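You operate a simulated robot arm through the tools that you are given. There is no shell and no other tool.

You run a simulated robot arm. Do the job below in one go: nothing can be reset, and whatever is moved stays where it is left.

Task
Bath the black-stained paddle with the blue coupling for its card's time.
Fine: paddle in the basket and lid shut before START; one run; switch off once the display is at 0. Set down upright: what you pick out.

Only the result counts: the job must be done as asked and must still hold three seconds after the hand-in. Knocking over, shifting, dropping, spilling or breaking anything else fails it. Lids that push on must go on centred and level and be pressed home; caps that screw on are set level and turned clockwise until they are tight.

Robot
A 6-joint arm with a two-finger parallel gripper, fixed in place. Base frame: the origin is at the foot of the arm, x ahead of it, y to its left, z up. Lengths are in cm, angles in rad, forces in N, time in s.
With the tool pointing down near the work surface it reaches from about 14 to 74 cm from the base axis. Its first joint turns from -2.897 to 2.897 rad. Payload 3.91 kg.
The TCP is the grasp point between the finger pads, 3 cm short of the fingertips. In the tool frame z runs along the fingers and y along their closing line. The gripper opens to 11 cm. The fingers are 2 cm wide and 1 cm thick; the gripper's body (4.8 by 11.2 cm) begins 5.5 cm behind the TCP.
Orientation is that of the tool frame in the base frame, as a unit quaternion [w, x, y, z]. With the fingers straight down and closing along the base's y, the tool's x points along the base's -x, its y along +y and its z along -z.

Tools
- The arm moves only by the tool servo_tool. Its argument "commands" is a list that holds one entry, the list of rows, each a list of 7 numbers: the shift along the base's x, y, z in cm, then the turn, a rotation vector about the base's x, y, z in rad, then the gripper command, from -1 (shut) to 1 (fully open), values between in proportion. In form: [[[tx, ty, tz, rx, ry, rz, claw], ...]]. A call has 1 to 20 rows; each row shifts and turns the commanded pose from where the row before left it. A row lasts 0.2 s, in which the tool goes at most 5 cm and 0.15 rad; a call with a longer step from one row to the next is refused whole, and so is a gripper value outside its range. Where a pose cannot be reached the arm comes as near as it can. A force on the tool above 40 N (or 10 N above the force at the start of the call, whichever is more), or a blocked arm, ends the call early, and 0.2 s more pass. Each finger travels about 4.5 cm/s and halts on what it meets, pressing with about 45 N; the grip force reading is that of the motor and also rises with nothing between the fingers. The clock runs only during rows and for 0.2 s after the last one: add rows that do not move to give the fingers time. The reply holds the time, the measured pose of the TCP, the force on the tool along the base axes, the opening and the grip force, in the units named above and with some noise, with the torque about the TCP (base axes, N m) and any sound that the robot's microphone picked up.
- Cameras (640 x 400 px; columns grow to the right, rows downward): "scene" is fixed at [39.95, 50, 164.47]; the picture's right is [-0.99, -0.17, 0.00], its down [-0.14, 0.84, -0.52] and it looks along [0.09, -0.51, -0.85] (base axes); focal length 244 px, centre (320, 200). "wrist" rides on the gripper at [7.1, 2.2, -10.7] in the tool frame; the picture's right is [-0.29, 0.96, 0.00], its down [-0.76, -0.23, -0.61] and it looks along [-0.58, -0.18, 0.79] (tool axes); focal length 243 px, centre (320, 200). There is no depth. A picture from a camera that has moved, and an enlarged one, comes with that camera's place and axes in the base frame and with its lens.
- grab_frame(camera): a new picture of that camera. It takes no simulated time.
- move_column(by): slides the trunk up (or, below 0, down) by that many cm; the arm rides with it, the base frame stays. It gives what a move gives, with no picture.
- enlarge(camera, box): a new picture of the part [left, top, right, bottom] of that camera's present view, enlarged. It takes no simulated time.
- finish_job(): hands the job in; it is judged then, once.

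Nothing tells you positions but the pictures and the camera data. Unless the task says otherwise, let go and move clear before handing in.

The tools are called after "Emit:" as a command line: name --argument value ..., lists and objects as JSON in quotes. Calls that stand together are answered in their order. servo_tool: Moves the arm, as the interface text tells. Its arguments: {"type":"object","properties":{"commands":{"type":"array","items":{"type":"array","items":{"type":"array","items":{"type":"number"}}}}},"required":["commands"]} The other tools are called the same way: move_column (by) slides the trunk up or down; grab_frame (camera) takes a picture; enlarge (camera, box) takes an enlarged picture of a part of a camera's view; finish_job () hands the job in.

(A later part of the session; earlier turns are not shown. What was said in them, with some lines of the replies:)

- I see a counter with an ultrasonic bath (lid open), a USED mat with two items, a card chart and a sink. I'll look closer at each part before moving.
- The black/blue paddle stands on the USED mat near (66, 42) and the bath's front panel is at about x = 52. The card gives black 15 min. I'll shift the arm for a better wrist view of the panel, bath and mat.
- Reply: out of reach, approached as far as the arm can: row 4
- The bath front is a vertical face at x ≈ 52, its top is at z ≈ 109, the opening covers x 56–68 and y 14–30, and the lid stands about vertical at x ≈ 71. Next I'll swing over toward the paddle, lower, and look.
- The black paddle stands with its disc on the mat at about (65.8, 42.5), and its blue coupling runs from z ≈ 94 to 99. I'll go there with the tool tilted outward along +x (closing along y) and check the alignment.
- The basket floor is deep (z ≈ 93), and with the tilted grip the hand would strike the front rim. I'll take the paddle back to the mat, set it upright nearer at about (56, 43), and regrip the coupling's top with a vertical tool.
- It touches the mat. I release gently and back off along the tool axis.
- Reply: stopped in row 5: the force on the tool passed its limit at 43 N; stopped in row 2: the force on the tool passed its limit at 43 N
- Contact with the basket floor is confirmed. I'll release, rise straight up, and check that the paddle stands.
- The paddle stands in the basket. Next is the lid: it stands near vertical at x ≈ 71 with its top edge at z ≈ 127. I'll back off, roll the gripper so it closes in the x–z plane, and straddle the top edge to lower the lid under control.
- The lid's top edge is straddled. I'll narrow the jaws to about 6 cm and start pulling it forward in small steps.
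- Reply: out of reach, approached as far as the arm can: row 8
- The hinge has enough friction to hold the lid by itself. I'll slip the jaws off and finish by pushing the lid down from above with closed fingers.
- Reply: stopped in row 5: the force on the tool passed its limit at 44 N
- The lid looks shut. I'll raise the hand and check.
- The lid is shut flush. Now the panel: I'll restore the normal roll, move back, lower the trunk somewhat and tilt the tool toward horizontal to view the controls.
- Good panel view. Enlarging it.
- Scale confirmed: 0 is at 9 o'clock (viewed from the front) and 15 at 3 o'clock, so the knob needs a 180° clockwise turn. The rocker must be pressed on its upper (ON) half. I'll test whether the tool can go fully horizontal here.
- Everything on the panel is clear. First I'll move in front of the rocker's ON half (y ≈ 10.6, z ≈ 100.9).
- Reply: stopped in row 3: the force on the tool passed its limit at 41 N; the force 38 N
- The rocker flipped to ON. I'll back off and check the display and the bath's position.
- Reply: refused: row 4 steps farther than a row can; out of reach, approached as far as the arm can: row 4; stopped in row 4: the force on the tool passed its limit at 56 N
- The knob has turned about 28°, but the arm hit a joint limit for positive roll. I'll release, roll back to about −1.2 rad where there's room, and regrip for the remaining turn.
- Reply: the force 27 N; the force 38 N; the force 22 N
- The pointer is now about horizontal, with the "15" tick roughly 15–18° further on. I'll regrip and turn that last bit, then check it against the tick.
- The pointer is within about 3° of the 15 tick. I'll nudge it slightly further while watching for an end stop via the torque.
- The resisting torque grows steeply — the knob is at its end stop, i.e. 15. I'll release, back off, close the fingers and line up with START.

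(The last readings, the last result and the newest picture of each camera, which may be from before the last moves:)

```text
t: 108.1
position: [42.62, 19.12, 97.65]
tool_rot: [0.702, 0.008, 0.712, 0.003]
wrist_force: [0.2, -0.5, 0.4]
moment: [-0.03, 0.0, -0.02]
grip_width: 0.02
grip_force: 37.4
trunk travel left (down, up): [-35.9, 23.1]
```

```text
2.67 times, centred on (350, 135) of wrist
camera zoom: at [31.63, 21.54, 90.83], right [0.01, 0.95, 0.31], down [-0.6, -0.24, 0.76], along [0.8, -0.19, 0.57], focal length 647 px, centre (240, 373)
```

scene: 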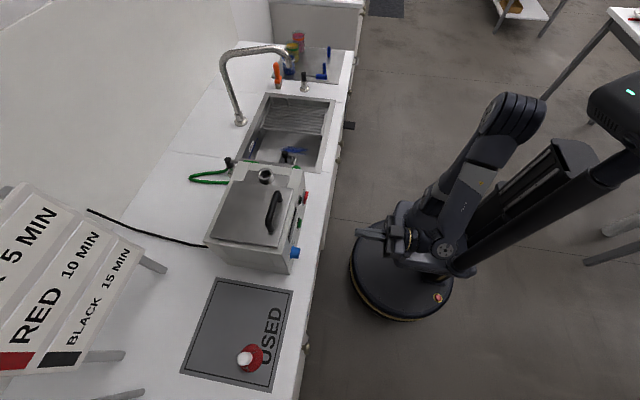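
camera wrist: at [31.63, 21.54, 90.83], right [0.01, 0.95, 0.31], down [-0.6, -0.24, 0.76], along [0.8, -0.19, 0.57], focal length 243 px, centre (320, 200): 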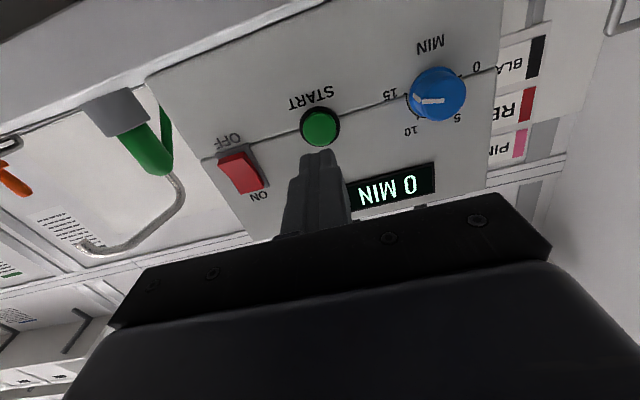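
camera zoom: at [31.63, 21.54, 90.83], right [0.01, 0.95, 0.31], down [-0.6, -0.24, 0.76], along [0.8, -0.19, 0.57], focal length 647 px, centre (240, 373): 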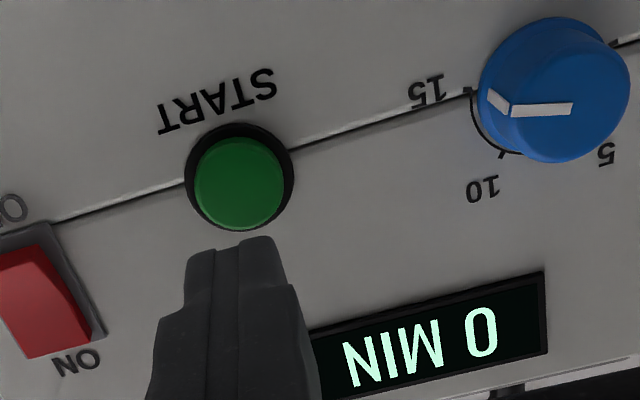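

Emit:
servo_tool --commands '[[[2, 0, 0.1, 0, 0, 0, -1], [1.5, 0, 0, 0, 0, 0, -1], [1, 0, 0, 0, 0, 0, -1], [0, 0, 0, 0, 0, 0, -1]]]'

Emit:
enlarge --camera "wrist" --box '[230, 60, 470, 210]'

Emit:
enlarge --camera "scene" --box '[230, 170, 370, 270]'

```text
t: 109.1
position: [47.09, 19.2, 97.71]
tool_rot: [0.702, 0.008, 0.712, 0.003]
wrist_force: [0.5, -1.4, 0.1]
moment: [0.02, 0.02, 0.01]
grip_width: 0.01
grip_force: 37.7
trunk travel left (down, up): [-35.9, 23.1]
```

```text
2.67 times, centred on (350, 135) of wrist
camera zoom: at [36.14, 21.59, 90.88], right [0.01, 0.95, 0.31], down [-0.6, -0.24, 0.76], along [0.8, -0.19, 0.57], focal length 647 px, centre (240, 373)
```

zoom: 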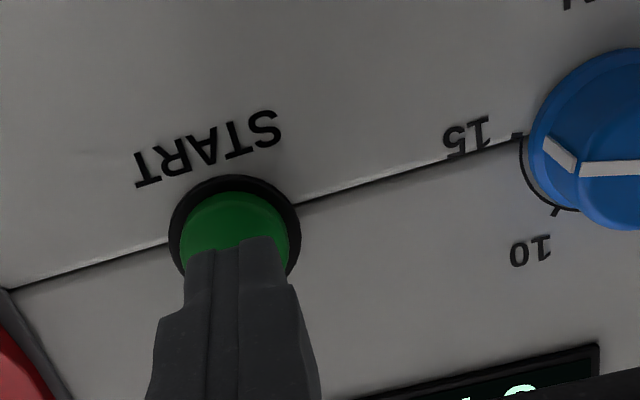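

```text
4.00 times, centred on (300, 220) of scene
camera zoom: at [39.95, 50.0, 164.47], right [-0.99, -0.17, 0.0], down [-0.14, 0.84, -0.52], along [0.09, -0.51, -0.85], focal length 974 px, centre (400, 120)
```

zoom: 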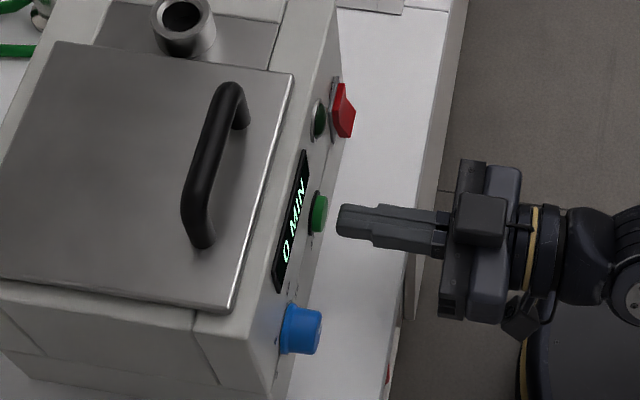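

Emit:
servo_tool --commands '[[[0.4, 0, 0, 0, 0, 0, -1], [0.3, 0, 0, 0, 0, 0, -1], [0, 0, 0, 0, 0, 0, -1]]]'

Emit:
servo_tool --commands '[[[0.2, 0, 0, 0, 0, 0, -1], [0.2, 0, 0, 0, 0, 0, -1]]]'

Emit:
enlarge --camera "scene" --box '[230, 170, 370, 270]'

```text
t: 109.9
position: [47.78, 19.26, 97.76]
tool_rot: [0.702, 0.008, 0.712, 0.004]
wrist_force: [-0.3, -1.1, 0.3]
moment: [0.0, -0.01, 0.01]
grip_width: 0.0
grip_force: 38.0
trunk travel left (down, up): [-35.9, 23.1]
```

```text
t: 110.5
position: [48.13, 19.3, 97.79]
tool_rot: [0.702, 0.007, 0.712, 0.004]
wrist_force: [-0.4, 0.4, 0.3]
moment: [0.04, 0.0, 0.01]
grip_width: 0.02
grip_force: 37.7
trunk travel left (down, up): [-35.9, 23.1]
```

```text
4.00 times, centred on (300, 220) of scene
camera zoom: at [39.95, 50.0, 164.47], right [-0.99, -0.17, 0.0], down [-0.14, 0.84, -0.52], along [0.09, -0.51, -0.85], focal length 974 px, centre (400, 120)
```

zoom: 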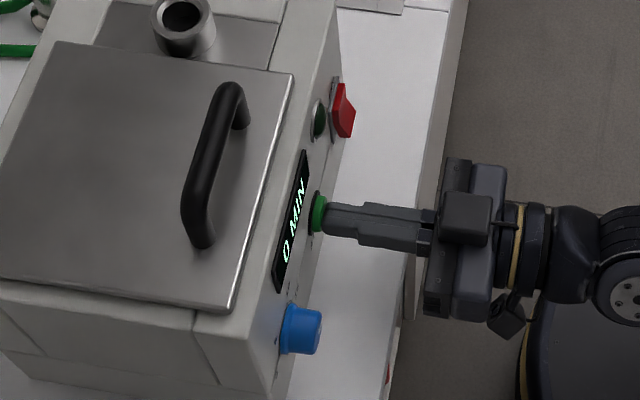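

Emit:
servo_tool --commands '[[[0.15, 0, 0, 0, 0, 0, -1], [0.15, 0, 0, 0, 0, 0, -1]]]'

Emit:
enlarge --camera "scene" --box '[230, 170, 370, 270]'

```text
t: 111.1
position: [48.32, 19.27, 97.8]
tool_rot: [0.702, 0.008, 0.712, 0.004]
wrist_force: [-1.0, -0.1, 0.0]
moment: [0.04, -0.07, -0.03]
grip_width: 0.01
grip_force: 37.8
trunk travel left (down, up): [-35.9, 23.1]
heard: click
```

```text
4.00 times, centred on (300, 220) of scene
camera zoom: at [39.95, 50.0, 164.47], right [-0.99, -0.17, 0.0], down [-0.14, 0.84, -0.52], along [0.09, -0.51, -0.85], focal length 974 px, centre (400, 120)
```

zoom: 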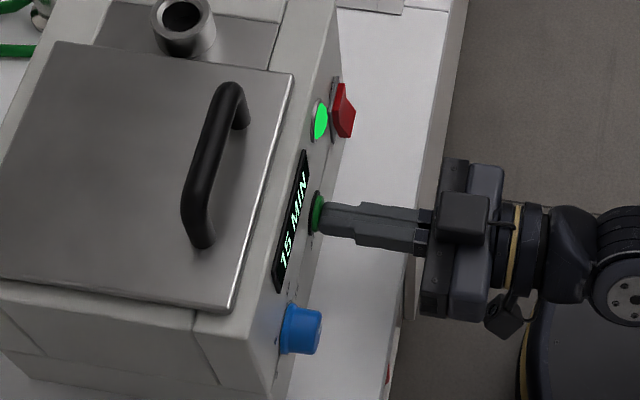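

The run started: the display shows 15 MIN and the lamp is lit. I'll back off and wait in front of the rocker while watching the countdown.

Emit:
servo_tool --commands '[[[-1, 0, 0, 0, 0, 0, -1], [-3, 0, 0, 0, 0, 0, -1], [-1, -3.5, 0, 0, 0, 0, -1], [0, -4, 0, 0, 0, 0, -1], [0, -1.2, 0, 0, 0, 0, -1], [0, 0, 0, 0, 0, 0, -1], [0, 0, 0, 0, 0, 0, -1], [0, 0, 0, 0, 0, 0, -1], [0, 0, 0, 0, 0, 0, -1], [0, 0, 0, 0, 0, 0, -1]]]'

Emit:
grab_frame --camera "wrist"

Emit:
enlarge --camera "wrist" --box '[200, 40, 500, 210]'

```text
t: 113.3
position: [43.37, 10.36, 97.77]
tool_rot: [0.702, 0.008, 0.712, 0.004]
wrist_force: [0.2, 0.5, 0.3]
moment: [-0.02, 0.0, 0.0]
grip_width: 0.0
grip_force: 37.1
trunk travel left (down, up): [-35.9, 23.1]
```

```text
taken
camera wrist: at [32.41, 12.8, 90.91], right [0.01, 0.95, 0.31], down [-0.6, -0.24, 0.76], along [0.8, -0.19, 0.57], focal length 243 px, centre (320, 200)
```

wrist: 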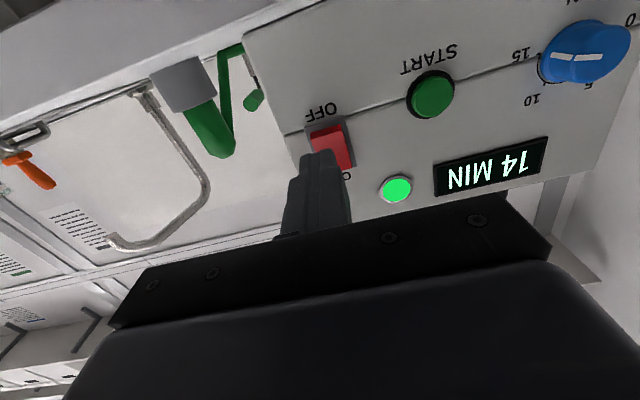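

```text
2.13 times, centred on (350, 125) of wrist
camera zoom: at [32.41, 12.8, 90.91], right [0.01, 0.95, 0.31], down [-0.6, -0.24, 0.76], along [0.8, -0.19, 0.57], focal length 518 px, centre (256, 360)
```

zoom: 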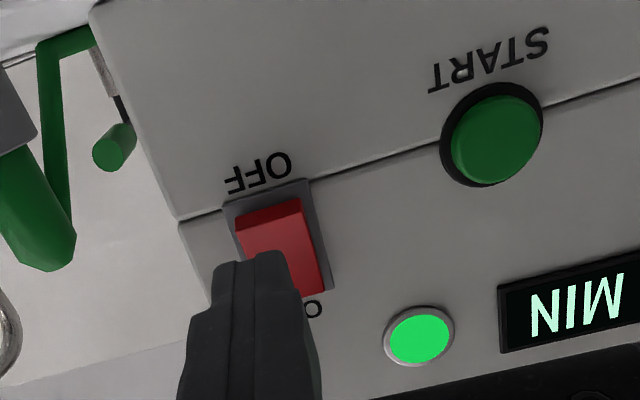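

Emit:
servo_tool --commands '[[[0, 0.35, 0.4, 0, 0, 0, -1], [0, 0, 0, 0, 0, 0, -1], [0, 0, 0, 0, 0, 0, -1], [0, 0, 0, 0, 0, 0, -1], [0, 0, 0, 0, 0, 0, -1], [0, 0, 0, 0, 0, 0, -1], [0, 0, 0, 0, 0, 0, -1], [0, 0, 0, 0, 0, 0, -1], [0, 0, 0, 0, 0, 0, -1], [0, 0, 0, 0, 0, 0, -1], [0, 0, 0, 0, 0, 0, -1], [0, 0, 0, 0, 0, 0, -1], [0, 0, 0, 0, 0, 0, -1], [0, 0, 0, 0, 0, 0, -1], [0, 0, 0, 0, 0, 0, -1], [0, 0, 0, 0, 0, 0, -1], [0, 0, 0, 0, 0, 0, -1], [0, 0, 0, 0, 0, 0, -1], [0, 0, 0, 0, 0, 0, -1], [0, 0, 0, 0, 0, 0, -1]]]'

Emit:
grab_frame --camera "wrist"

```text
t: 117.5
position: [43.32, 10.92, 98.18]
tool_rot: [0.702, 0.008, 0.712, 0.003]
wrist_force: [-0.2, 1.0, 0.2]
moment: [-0.03, -0.04, -0.02]
grip_width: 0.0
grip_force: 37.4
trunk travel left (down, up): [-35.9, 23.1]
```

```text
taken
camera wrist: at [32.4, 13.22, 91.32], right [0.01, 0.95, 0.31], down [-0.6, -0.24, 0.76], along [0.8, -0.19, 0.57], focal length 243 px, centre (320, 200)
```

wrist: 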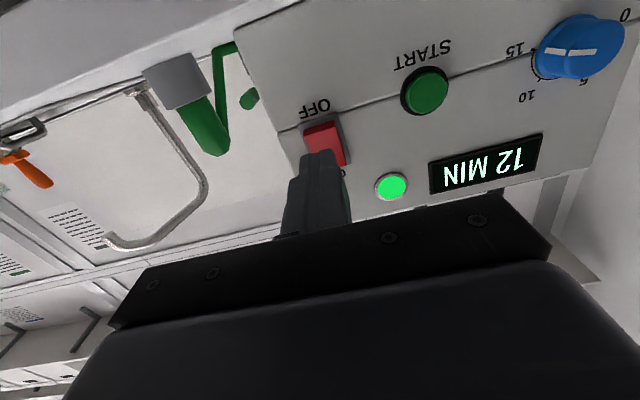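

The countdown runs at about 2 s per minute, so it should end near t ≈ 141. Waiting.

Emit:
servo_tool --commands '[[[0, 0, 0, 0, 0, 0, -1], [0, 0, 0, 0, 0, 0, -1], [0, 0, 0, 0, 0, 0, -1], [0, 0, 0, 0, 0, 0, -1], [0, 0, 0, 0, 0, 0, -1], [0, 0, 0, 0, 0, 0, -1], [0, 0, 0, 0, 0, 0, -1], [0, 0, 0, 0, 0, 0, -1], [0, 0, 0, 0, 0, 0, -1], [0, 0, 0, 0, 0, 0, -1], [0, 0, 0, 0, 0, 0, -1], [0, 0, 0, 0, 0, 0, -1], [0, 0, 0, 0, 0, 0, -1], [0, 0, 0, 0, 0, 0, -1], [0, 0, 0, 0, 0, 0, -1], [0, 0, 0, 0, 0, 0, -1], [0, 0, 0, 0, 0, 0, -1], [0, 0, 0, 0, 0, 0, -1], [0, 0, 0, 0, 0, 0, -1], [0, 0, 0, 0, 0, 0, -1]]]'

Emit:
servo_tool --commands '[[[0, 0, 0, 0, 0, 0, -1], [0, 0, 0, 0, 0, 0, -1], [0, 0, 0, 0, 0, 0, -1], [0, 0, 0, 0, 0, 0, -1], [0, 0, 0, 0, 0, 0, -1], [0, 0, 0, 0, 0, 0, -1], [0, 0, 0, 0, 0, 0, -1], [0, 0, 0, 0, 0, 0, -1], [0, 0, 0, 0, 0, 0, -1], [0, 0, 0, 0, 0, 0, -1], [0, 0, 0, 0, 0, 0, -1], [0, 0, 0, 0, 0, 0, -1], [0, 0, 0, 0, 0, 0, -1], [0, 0, 0, 0, 0, 0, -1], [0, 0, 0, 0, 0, 0, -1], [0, 0, 0, 0, 0, 0, -1], [0, 0, 0, 0, 0, 0, -1], [0, 0, 0, 0, 0, 0, -1], [0, 0, 0, 0, 0, 0, -1], [0, 0, 0, 0, 0, 0, -1]]]'

Emit:
servo_tool --commands '[[[0, 0, 0, 0, 0, 0, -1], [0, 0, 0, 0, 0, 0, -1], [0, 0, 0, 0, 0, 0, -1], [0, 0, 0, 0, 0, 0, -1], [0, 0, 0, 0, 0, 0, -1], [0, 0, 0, 0, 0, 0, -1], [0, 0, 0, 0, 0, 0, -1], [0, 0, 0, 0, 0, 0, -1], [0, 0, 0, 0, 0, 0, -1], [0, 0, 0, 0, 0, 0, -1], [0, 0, 0, 0, 0, 0, -1], [0, 0, 0, 0, 0, 0, -1], [0, 0, 0, 0, 0, 0, -1], [0, 0, 0, 0, 0, 0, -1], [0, 0, 0, 0, 0, 0, -1], [0, 0, 0, 0, 0, 0, -1], [0, 0, 0, 0, 0, 0, -1], [0, 0, 0, 0, 0, 0, -1], [0, 0, 0, 0, 0, 0, -1], [0, 0, 0, 0, 0, 0, -1]]]'

Emit:
servo_tool --commands '[[[0, 0, 0, 0, 0, 0, -1], [0, 0, 0, 0, 0, 0, -1], [0, 0, 0, 0, 0, 0, -1], [0, 0, 0, 0, 0, 0, -1], [0, 0, 0, 0, 0, 0, -1], [0, 0, 0, 0, 0, 0, -1], [0, 0, 0, 0, 0, 0, -1], [0, 0, 0, 0, 0, 0, -1], [0, 0, 0, 0, 0, 0, -1], [0, 0, 0, 0, 0, 0, -1], [0, 0, 0, 0, 0, 0, -1], [0, 0, 0, 0, 0, 0, -1], [0, 0, 0, 0, 0, 0, -1], [0, 0, 0, 0, 0, 0, -1], [0, 0, 0, 0, 0, 0, -1], [0, 0, 0, 0, 0, 0, -1], [0, 0, 0, 0, 0, 0, -1], [0, 0, 0, 0, 0, 0, -1], [0, 0, 0, 0, 0, 0, -1], [0, 0, 0, 0, 0, 0, -1]]]'

Emit:
servo_tool --commands '[[[0, 0, 0, 0, 0, 0, -1], [0, 0, 0, 0, 0, 0, -1], [0, 0, 0, 0, 0, 0, -1], [0, 0, 0, 0, 0, 0, -1], [0, 0, 0, 0, 0, 0, -1], [0, 0, 0, 0, 0, 0, -1], [0, 0, 0, 0, 0, 0, -1], [0, 0, 0, 0, 0, 0, -1], [0, 0, 0, 0, 0, 0, -1], [0, 0, 0, 0, 0, 0, -1], [0, 0, 0, 0, 0, 0, -1], [0, 0, 0, 0, 0, 0, -1], [0, 0, 0, 0, 0, 0, -1], [0, 0, 0, 0, 0, 0, -1], [0, 0, 0, 0, 0, 0, -1], [0, 0, 0, 0, 0, 0, -1], [0, 0, 0, 0, 0, 0, -1], [0, 0, 0, 0, 0, 0, -1], [0, 0, 0, 0, 0, 0, -1], [0, 0, 0, 0, 0, 0, -1]]]'

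Emit:
grab_frame --camera "wrist"

```text
t: 121.7
position: [43.26, 10.78, 98.34]
tool_rot: [0.703, 0.008, 0.712, 0.003]
wrist_force: [-0.1, 0.7, 1.0]
moment: [0.01, 0.02, 0.02]
grip_width: 0.02
grip_force: 38.1
trunk travel left (down, up): [-35.9, 23.1]
```

```text
t: 125.9
position: [43.39, 10.81, 98.37]
tool_rot: [0.702, 0.008, 0.712, 0.003]
wrist_force: [0.4, -0.7, -0.9]
moment: [0.01, -0.01, -0.02]
grip_width: 0.0
grip_force: 37.9
trunk travel left (down, up): [-35.9, 23.1]
```

```text
t: 130.1
position: [43.36, 10.81, 98.27]
tool_rot: [0.702, 0.008, 0.712, 0.004]
wrist_force: [0.4, -0.5, 0.1]
moment: [0.01, 0.01, 0.0]
grip_width: 0.0
grip_force: 37.7
trunk travel left (down, up): [-35.9, 23.1]
```

```text
t: 134.3
position: [43.32, 10.87, 98.28]
tool_rot: [0.702, 0.008, 0.712, 0.004]
wrist_force: [0.0, -0.4, -0.5]
moment: [0.03, -0.02, 0.01]
grip_width: 0.0
grip_force: 37.5
trunk travel left (down, up): [-35.9, 23.1]
```

```text
t: 138.5
position: [43.35, 10.82, 98.2]
tool_rot: [0.702, 0.008, 0.712, 0.004]
wrist_force: [-0.1, -0.4, -0.1]
moment: [0.01, 0.0, 0.03]
grip_width: 0.01
grip_force: 38.0
trunk travel left (down, up): [-35.9, 23.1]
```

```text
taken
camera wrist: at [32.4, 13.22, 91.32], right [0.01, 0.95, 0.31], down [-0.6, -0.24, 0.76], along [0.8, -0.19, 0.57], focal length 243 px, centre (320, 200)
```

wrist: 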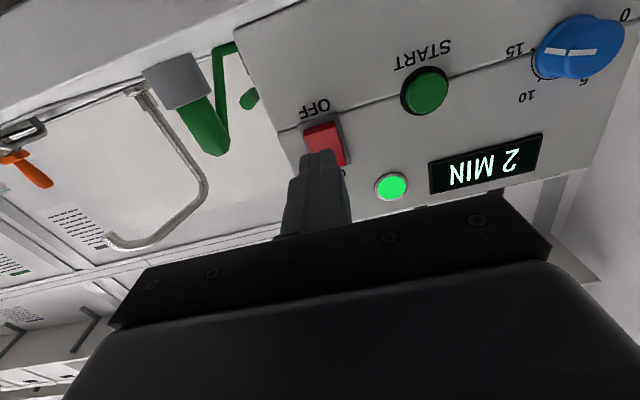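

Emit:
servo_tool --commands '[[[0, 0, 0, 0, 0, 0, -1], [0, 0, 0, 0, 0, 0, -1], [0, 0, 0, 0, 0, 0, -1], [0, 0, 0, 0, 0, 0, -1], [0, 0, 0, 0, 0, 0, -1], [0, 0, 0, 0, 0, 0, -1], [0, 0, 0, 0, 0, 0, -1], [0, 0, 0, 0, 0, 0, -1], [0, 0, 0, 0, 0, 0, -1], [0, 0, 0, 0, 0, 0, -1], [0, 0, 0, 0, 0, 0, -1], [0, 0, 0, 0, 0, 0, -1], [0, 0, 0, 0, 0, 0, -1], [0, 0, 0, 0, 0, 0, -1], [0, 0, 0, 0, 0, 0, -1], [0, 0, 0, 0, 0, 0, -1], [0, 0, 0, 0, 0, 0, -1], [0, 0, 0, 0, 0, 0, -1], [0, 0, 0, 0, 0, 0, -1], [0, 0, 0, 0, 0, 0, -1]]]'

Emit:
grab_frame --camera "wrist"

```text
t: 142.7
position: [43.29, 10.8, 98.31]
tool_rot: [0.702, 0.008, 0.712, 0.004]
wrist_force: [-0.4, 0.2, -0.2]
moment: [0.02, -0.01, -0.01]
grip_width: 0.02
grip_force: 37.6
trunk travel left (down, up): [-35.9, 23.1]
```

```text
taken
camera wrist: at [32.4, 13.22, 91.32], right [0.01, 0.95, 0.31], down [-0.6, -0.24, 0.76], along [0.8, -0.19, 0.57], focal length 243 px, centre (320, 200)
```

wrist: 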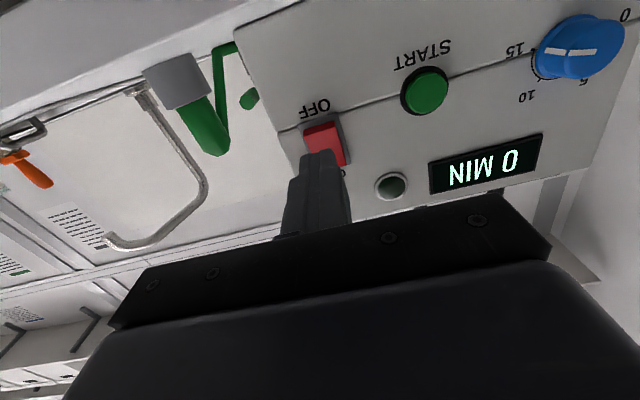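

The display is at 0 and the lamp is off. Now I press the rocker's lower (OFF) half.

Emit:
servo_tool --commands '[[[2, 0, 0, 0, 0, 0, -1], [1.5, 0, 0, 0, 0, 0, -1], [0.6, 0, 0, 0, 0, 0, -1], [0, 0, 0, 0, 0, 0, -1]]]'

Emit:
enlarge --camera "wrist" --box '[230, 60, 470, 210]'

```text
t: 143.7
position: [47.68, 10.94, 98.14]
tool_rot: [0.702, 0.009, 0.712, 0.003]
wrist_force: [-1.4, -0.5, 0.1]
moment: [-0.03, 0.04, 0.01]
grip_width: 0.0
grip_force: 37.9
trunk travel left (down, up): [-35.9, 23.1]
```

```text
2.67 times, centred on (350, 135) of wrist
camera zoom: at [36.66, 13.3, 91.18], right [0.01, 0.95, 0.31], down [-0.6, -0.24, 0.76], along [0.8, -0.19, 0.57], focal length 647 px, centre (240, 373)
```

zoom: 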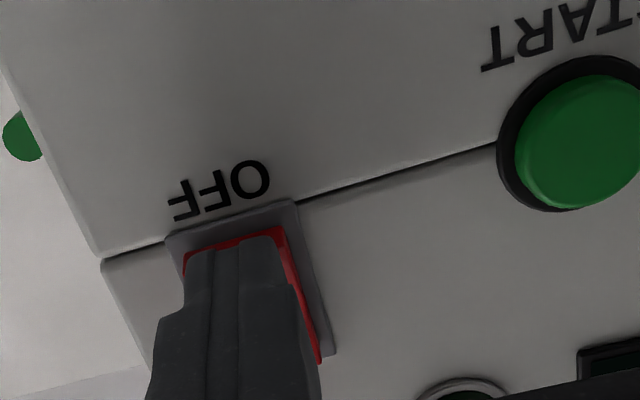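

Emit:
servo_tool --commands '[[[0.2, 0, 0, 0, 0, 0, -1], [0.2, 0, 0, 0, 0, 0, -1]]]'

Emit:
servo_tool --commands '[[[0.15, 0, 0, 0, 0, 0, -1], [0.15, 0, 0, 0, 0, 0, -1]]]'

Emit:
grab_frame --camera "wrist"

```text
t: 144.3
position: [48.12, 10.9, 98.29]
tool_rot: [0.702, 0.009, 0.712, 0.003]
wrist_force: [0.6, -0.2, 0.5]
moment: [0.07, 0.0, 0.0]
grip_width: 0.02
grip_force: 37.5
trunk travel left (down, up): [-35.9, 23.1]
```

```text
t: 144.9
position: [48.11, 10.83, 98.16]
tool_rot: [0.702, 0.009, 0.712, 0.003]
wrist_force: [-0.1, 0.4, 0.3]
moment: [0.01, 0.02, 0.03]
grip_width: 0.0
grip_force: 38.4
trunk travel left (down, up): [-35.9, 23.1]
```

```text
taken
camera wrist: at [37.26, 13.27, 91.29], right [0.01, 0.95, 0.31], down [-0.6, -0.24, 0.76], along [0.8, -0.19, 0.57], focal length 243 px, centre (320, 200)
```

wrist: 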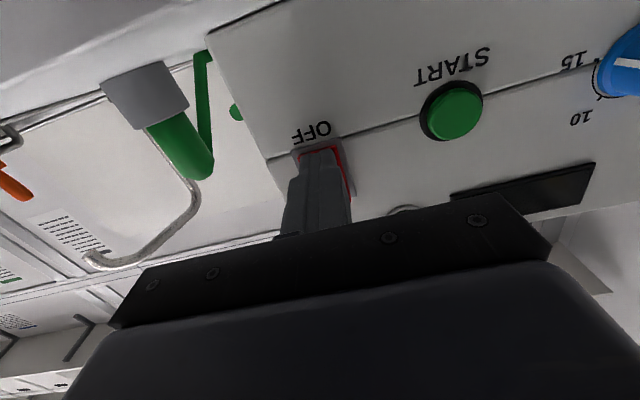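

The display is dark, so the power is off. I'll back straight off and take a final look.

Emit:
servo_tool --commands '[[[-1, 0, 0, 0, 0, 0, -1], [-3, 0, 0, 0, 0, 0, -1], [-4, 0, 0, 0, 0, 0, -1], [-4, 0, 0, 0, 0, 0, -1], [-4, 2, 0, 0, 0, 0, -1], [0, 4, 2, 0, 0, 0, -1], [0, 3, 2, 0, 0, 0, -1], [0, 0, 0, 0, 0, 0, -1]]]'

Emit:
grab_frame --camera "scene"

Emit:
enlarge --camera "wrist" --box '[180, 0, 440, 160]'

Emit:
enlarge --camera "scene" --box '[150, 120, 310, 280]'

```text
t: 146.7
position: [31.84, 19.92, 102.18]
tool_rot: [0.702, 0.008, 0.712, 0.003]
wrist_force: [-0.7, 0.1, -0.8]
moment: [0.02, -0.01, 0.0]
grip_width: 0.0
grip_force: 37.8
trunk travel left (down, up): [-35.9, 23.1]
```

```text
taken
```

scene: 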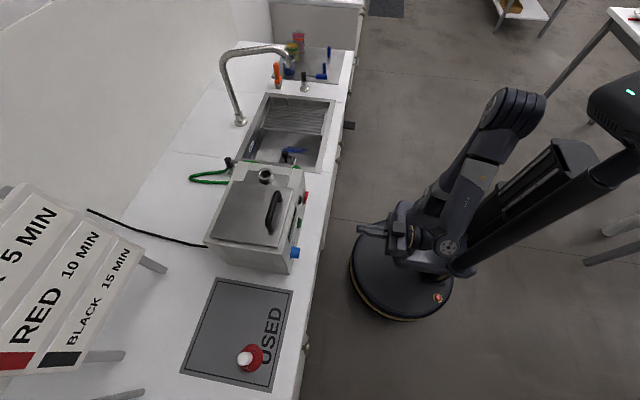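

```text
2.46 times, centred on (310, 80) of wrist
camera zoom: at [20.93, 22.29, 95.3], right [0.01, 0.95, 0.31], down [-0.6, -0.24, 0.76], along [0.8, -0.19, 0.57], focal length 597 px, centre (345, 495)
```

zoom: 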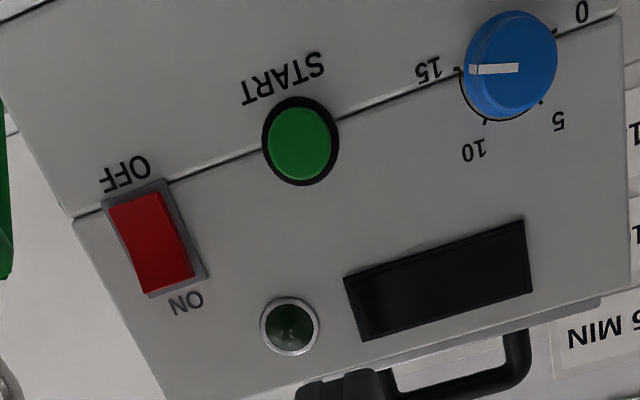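

```text
2.50 times, centred on (230, 200) of scene
camera zoom: at [39.95, 50.0, 164.47], right [-0.99, -0.17, 0.0], down [-0.14, 0.84, -0.52], along [0.09, -0.51, -0.85], focal length 609 px, centre (545, 200)
```

zoom: 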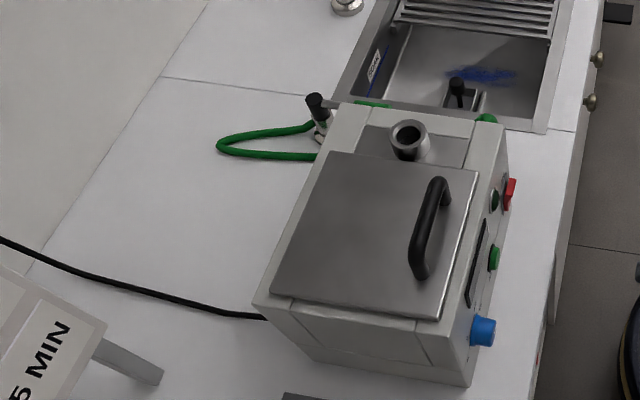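

The rocker is back at OFF, the display is dark, the lid is shut with the paddle in the basket, and nothing else has moved. The hand is clear, so I'm handing in.

Emit:
finish_job

```text
The job is handed in.
```

I bathed the black-stained paddle with the blue coupling for 15 minutes, the time on its card, and handed the job in.

- **Paddle:** it was standing upright in the basket when I shut the lid, and I left it there. I haven't seen it since, because the lid stayed shut.
- **Run:** I shut the lid, switched on, turned the knob to its stop at 15 and pressed START once. The display read 15 MIN and counted down to 0.
- **After the run:** I switched off once the display read 0. The display is dark, and the rocker is on OFF.
- **Paddle moved on the mat:** before putting it in the basket, I set the paddle down upright nearer the front of the USED mat so I could regrip it. My first, tilted grip would have hit the bath's front rim.
- **Surroundings:** the last pictures show nothing else knocked over or moved. The red paddle is still on the mat.
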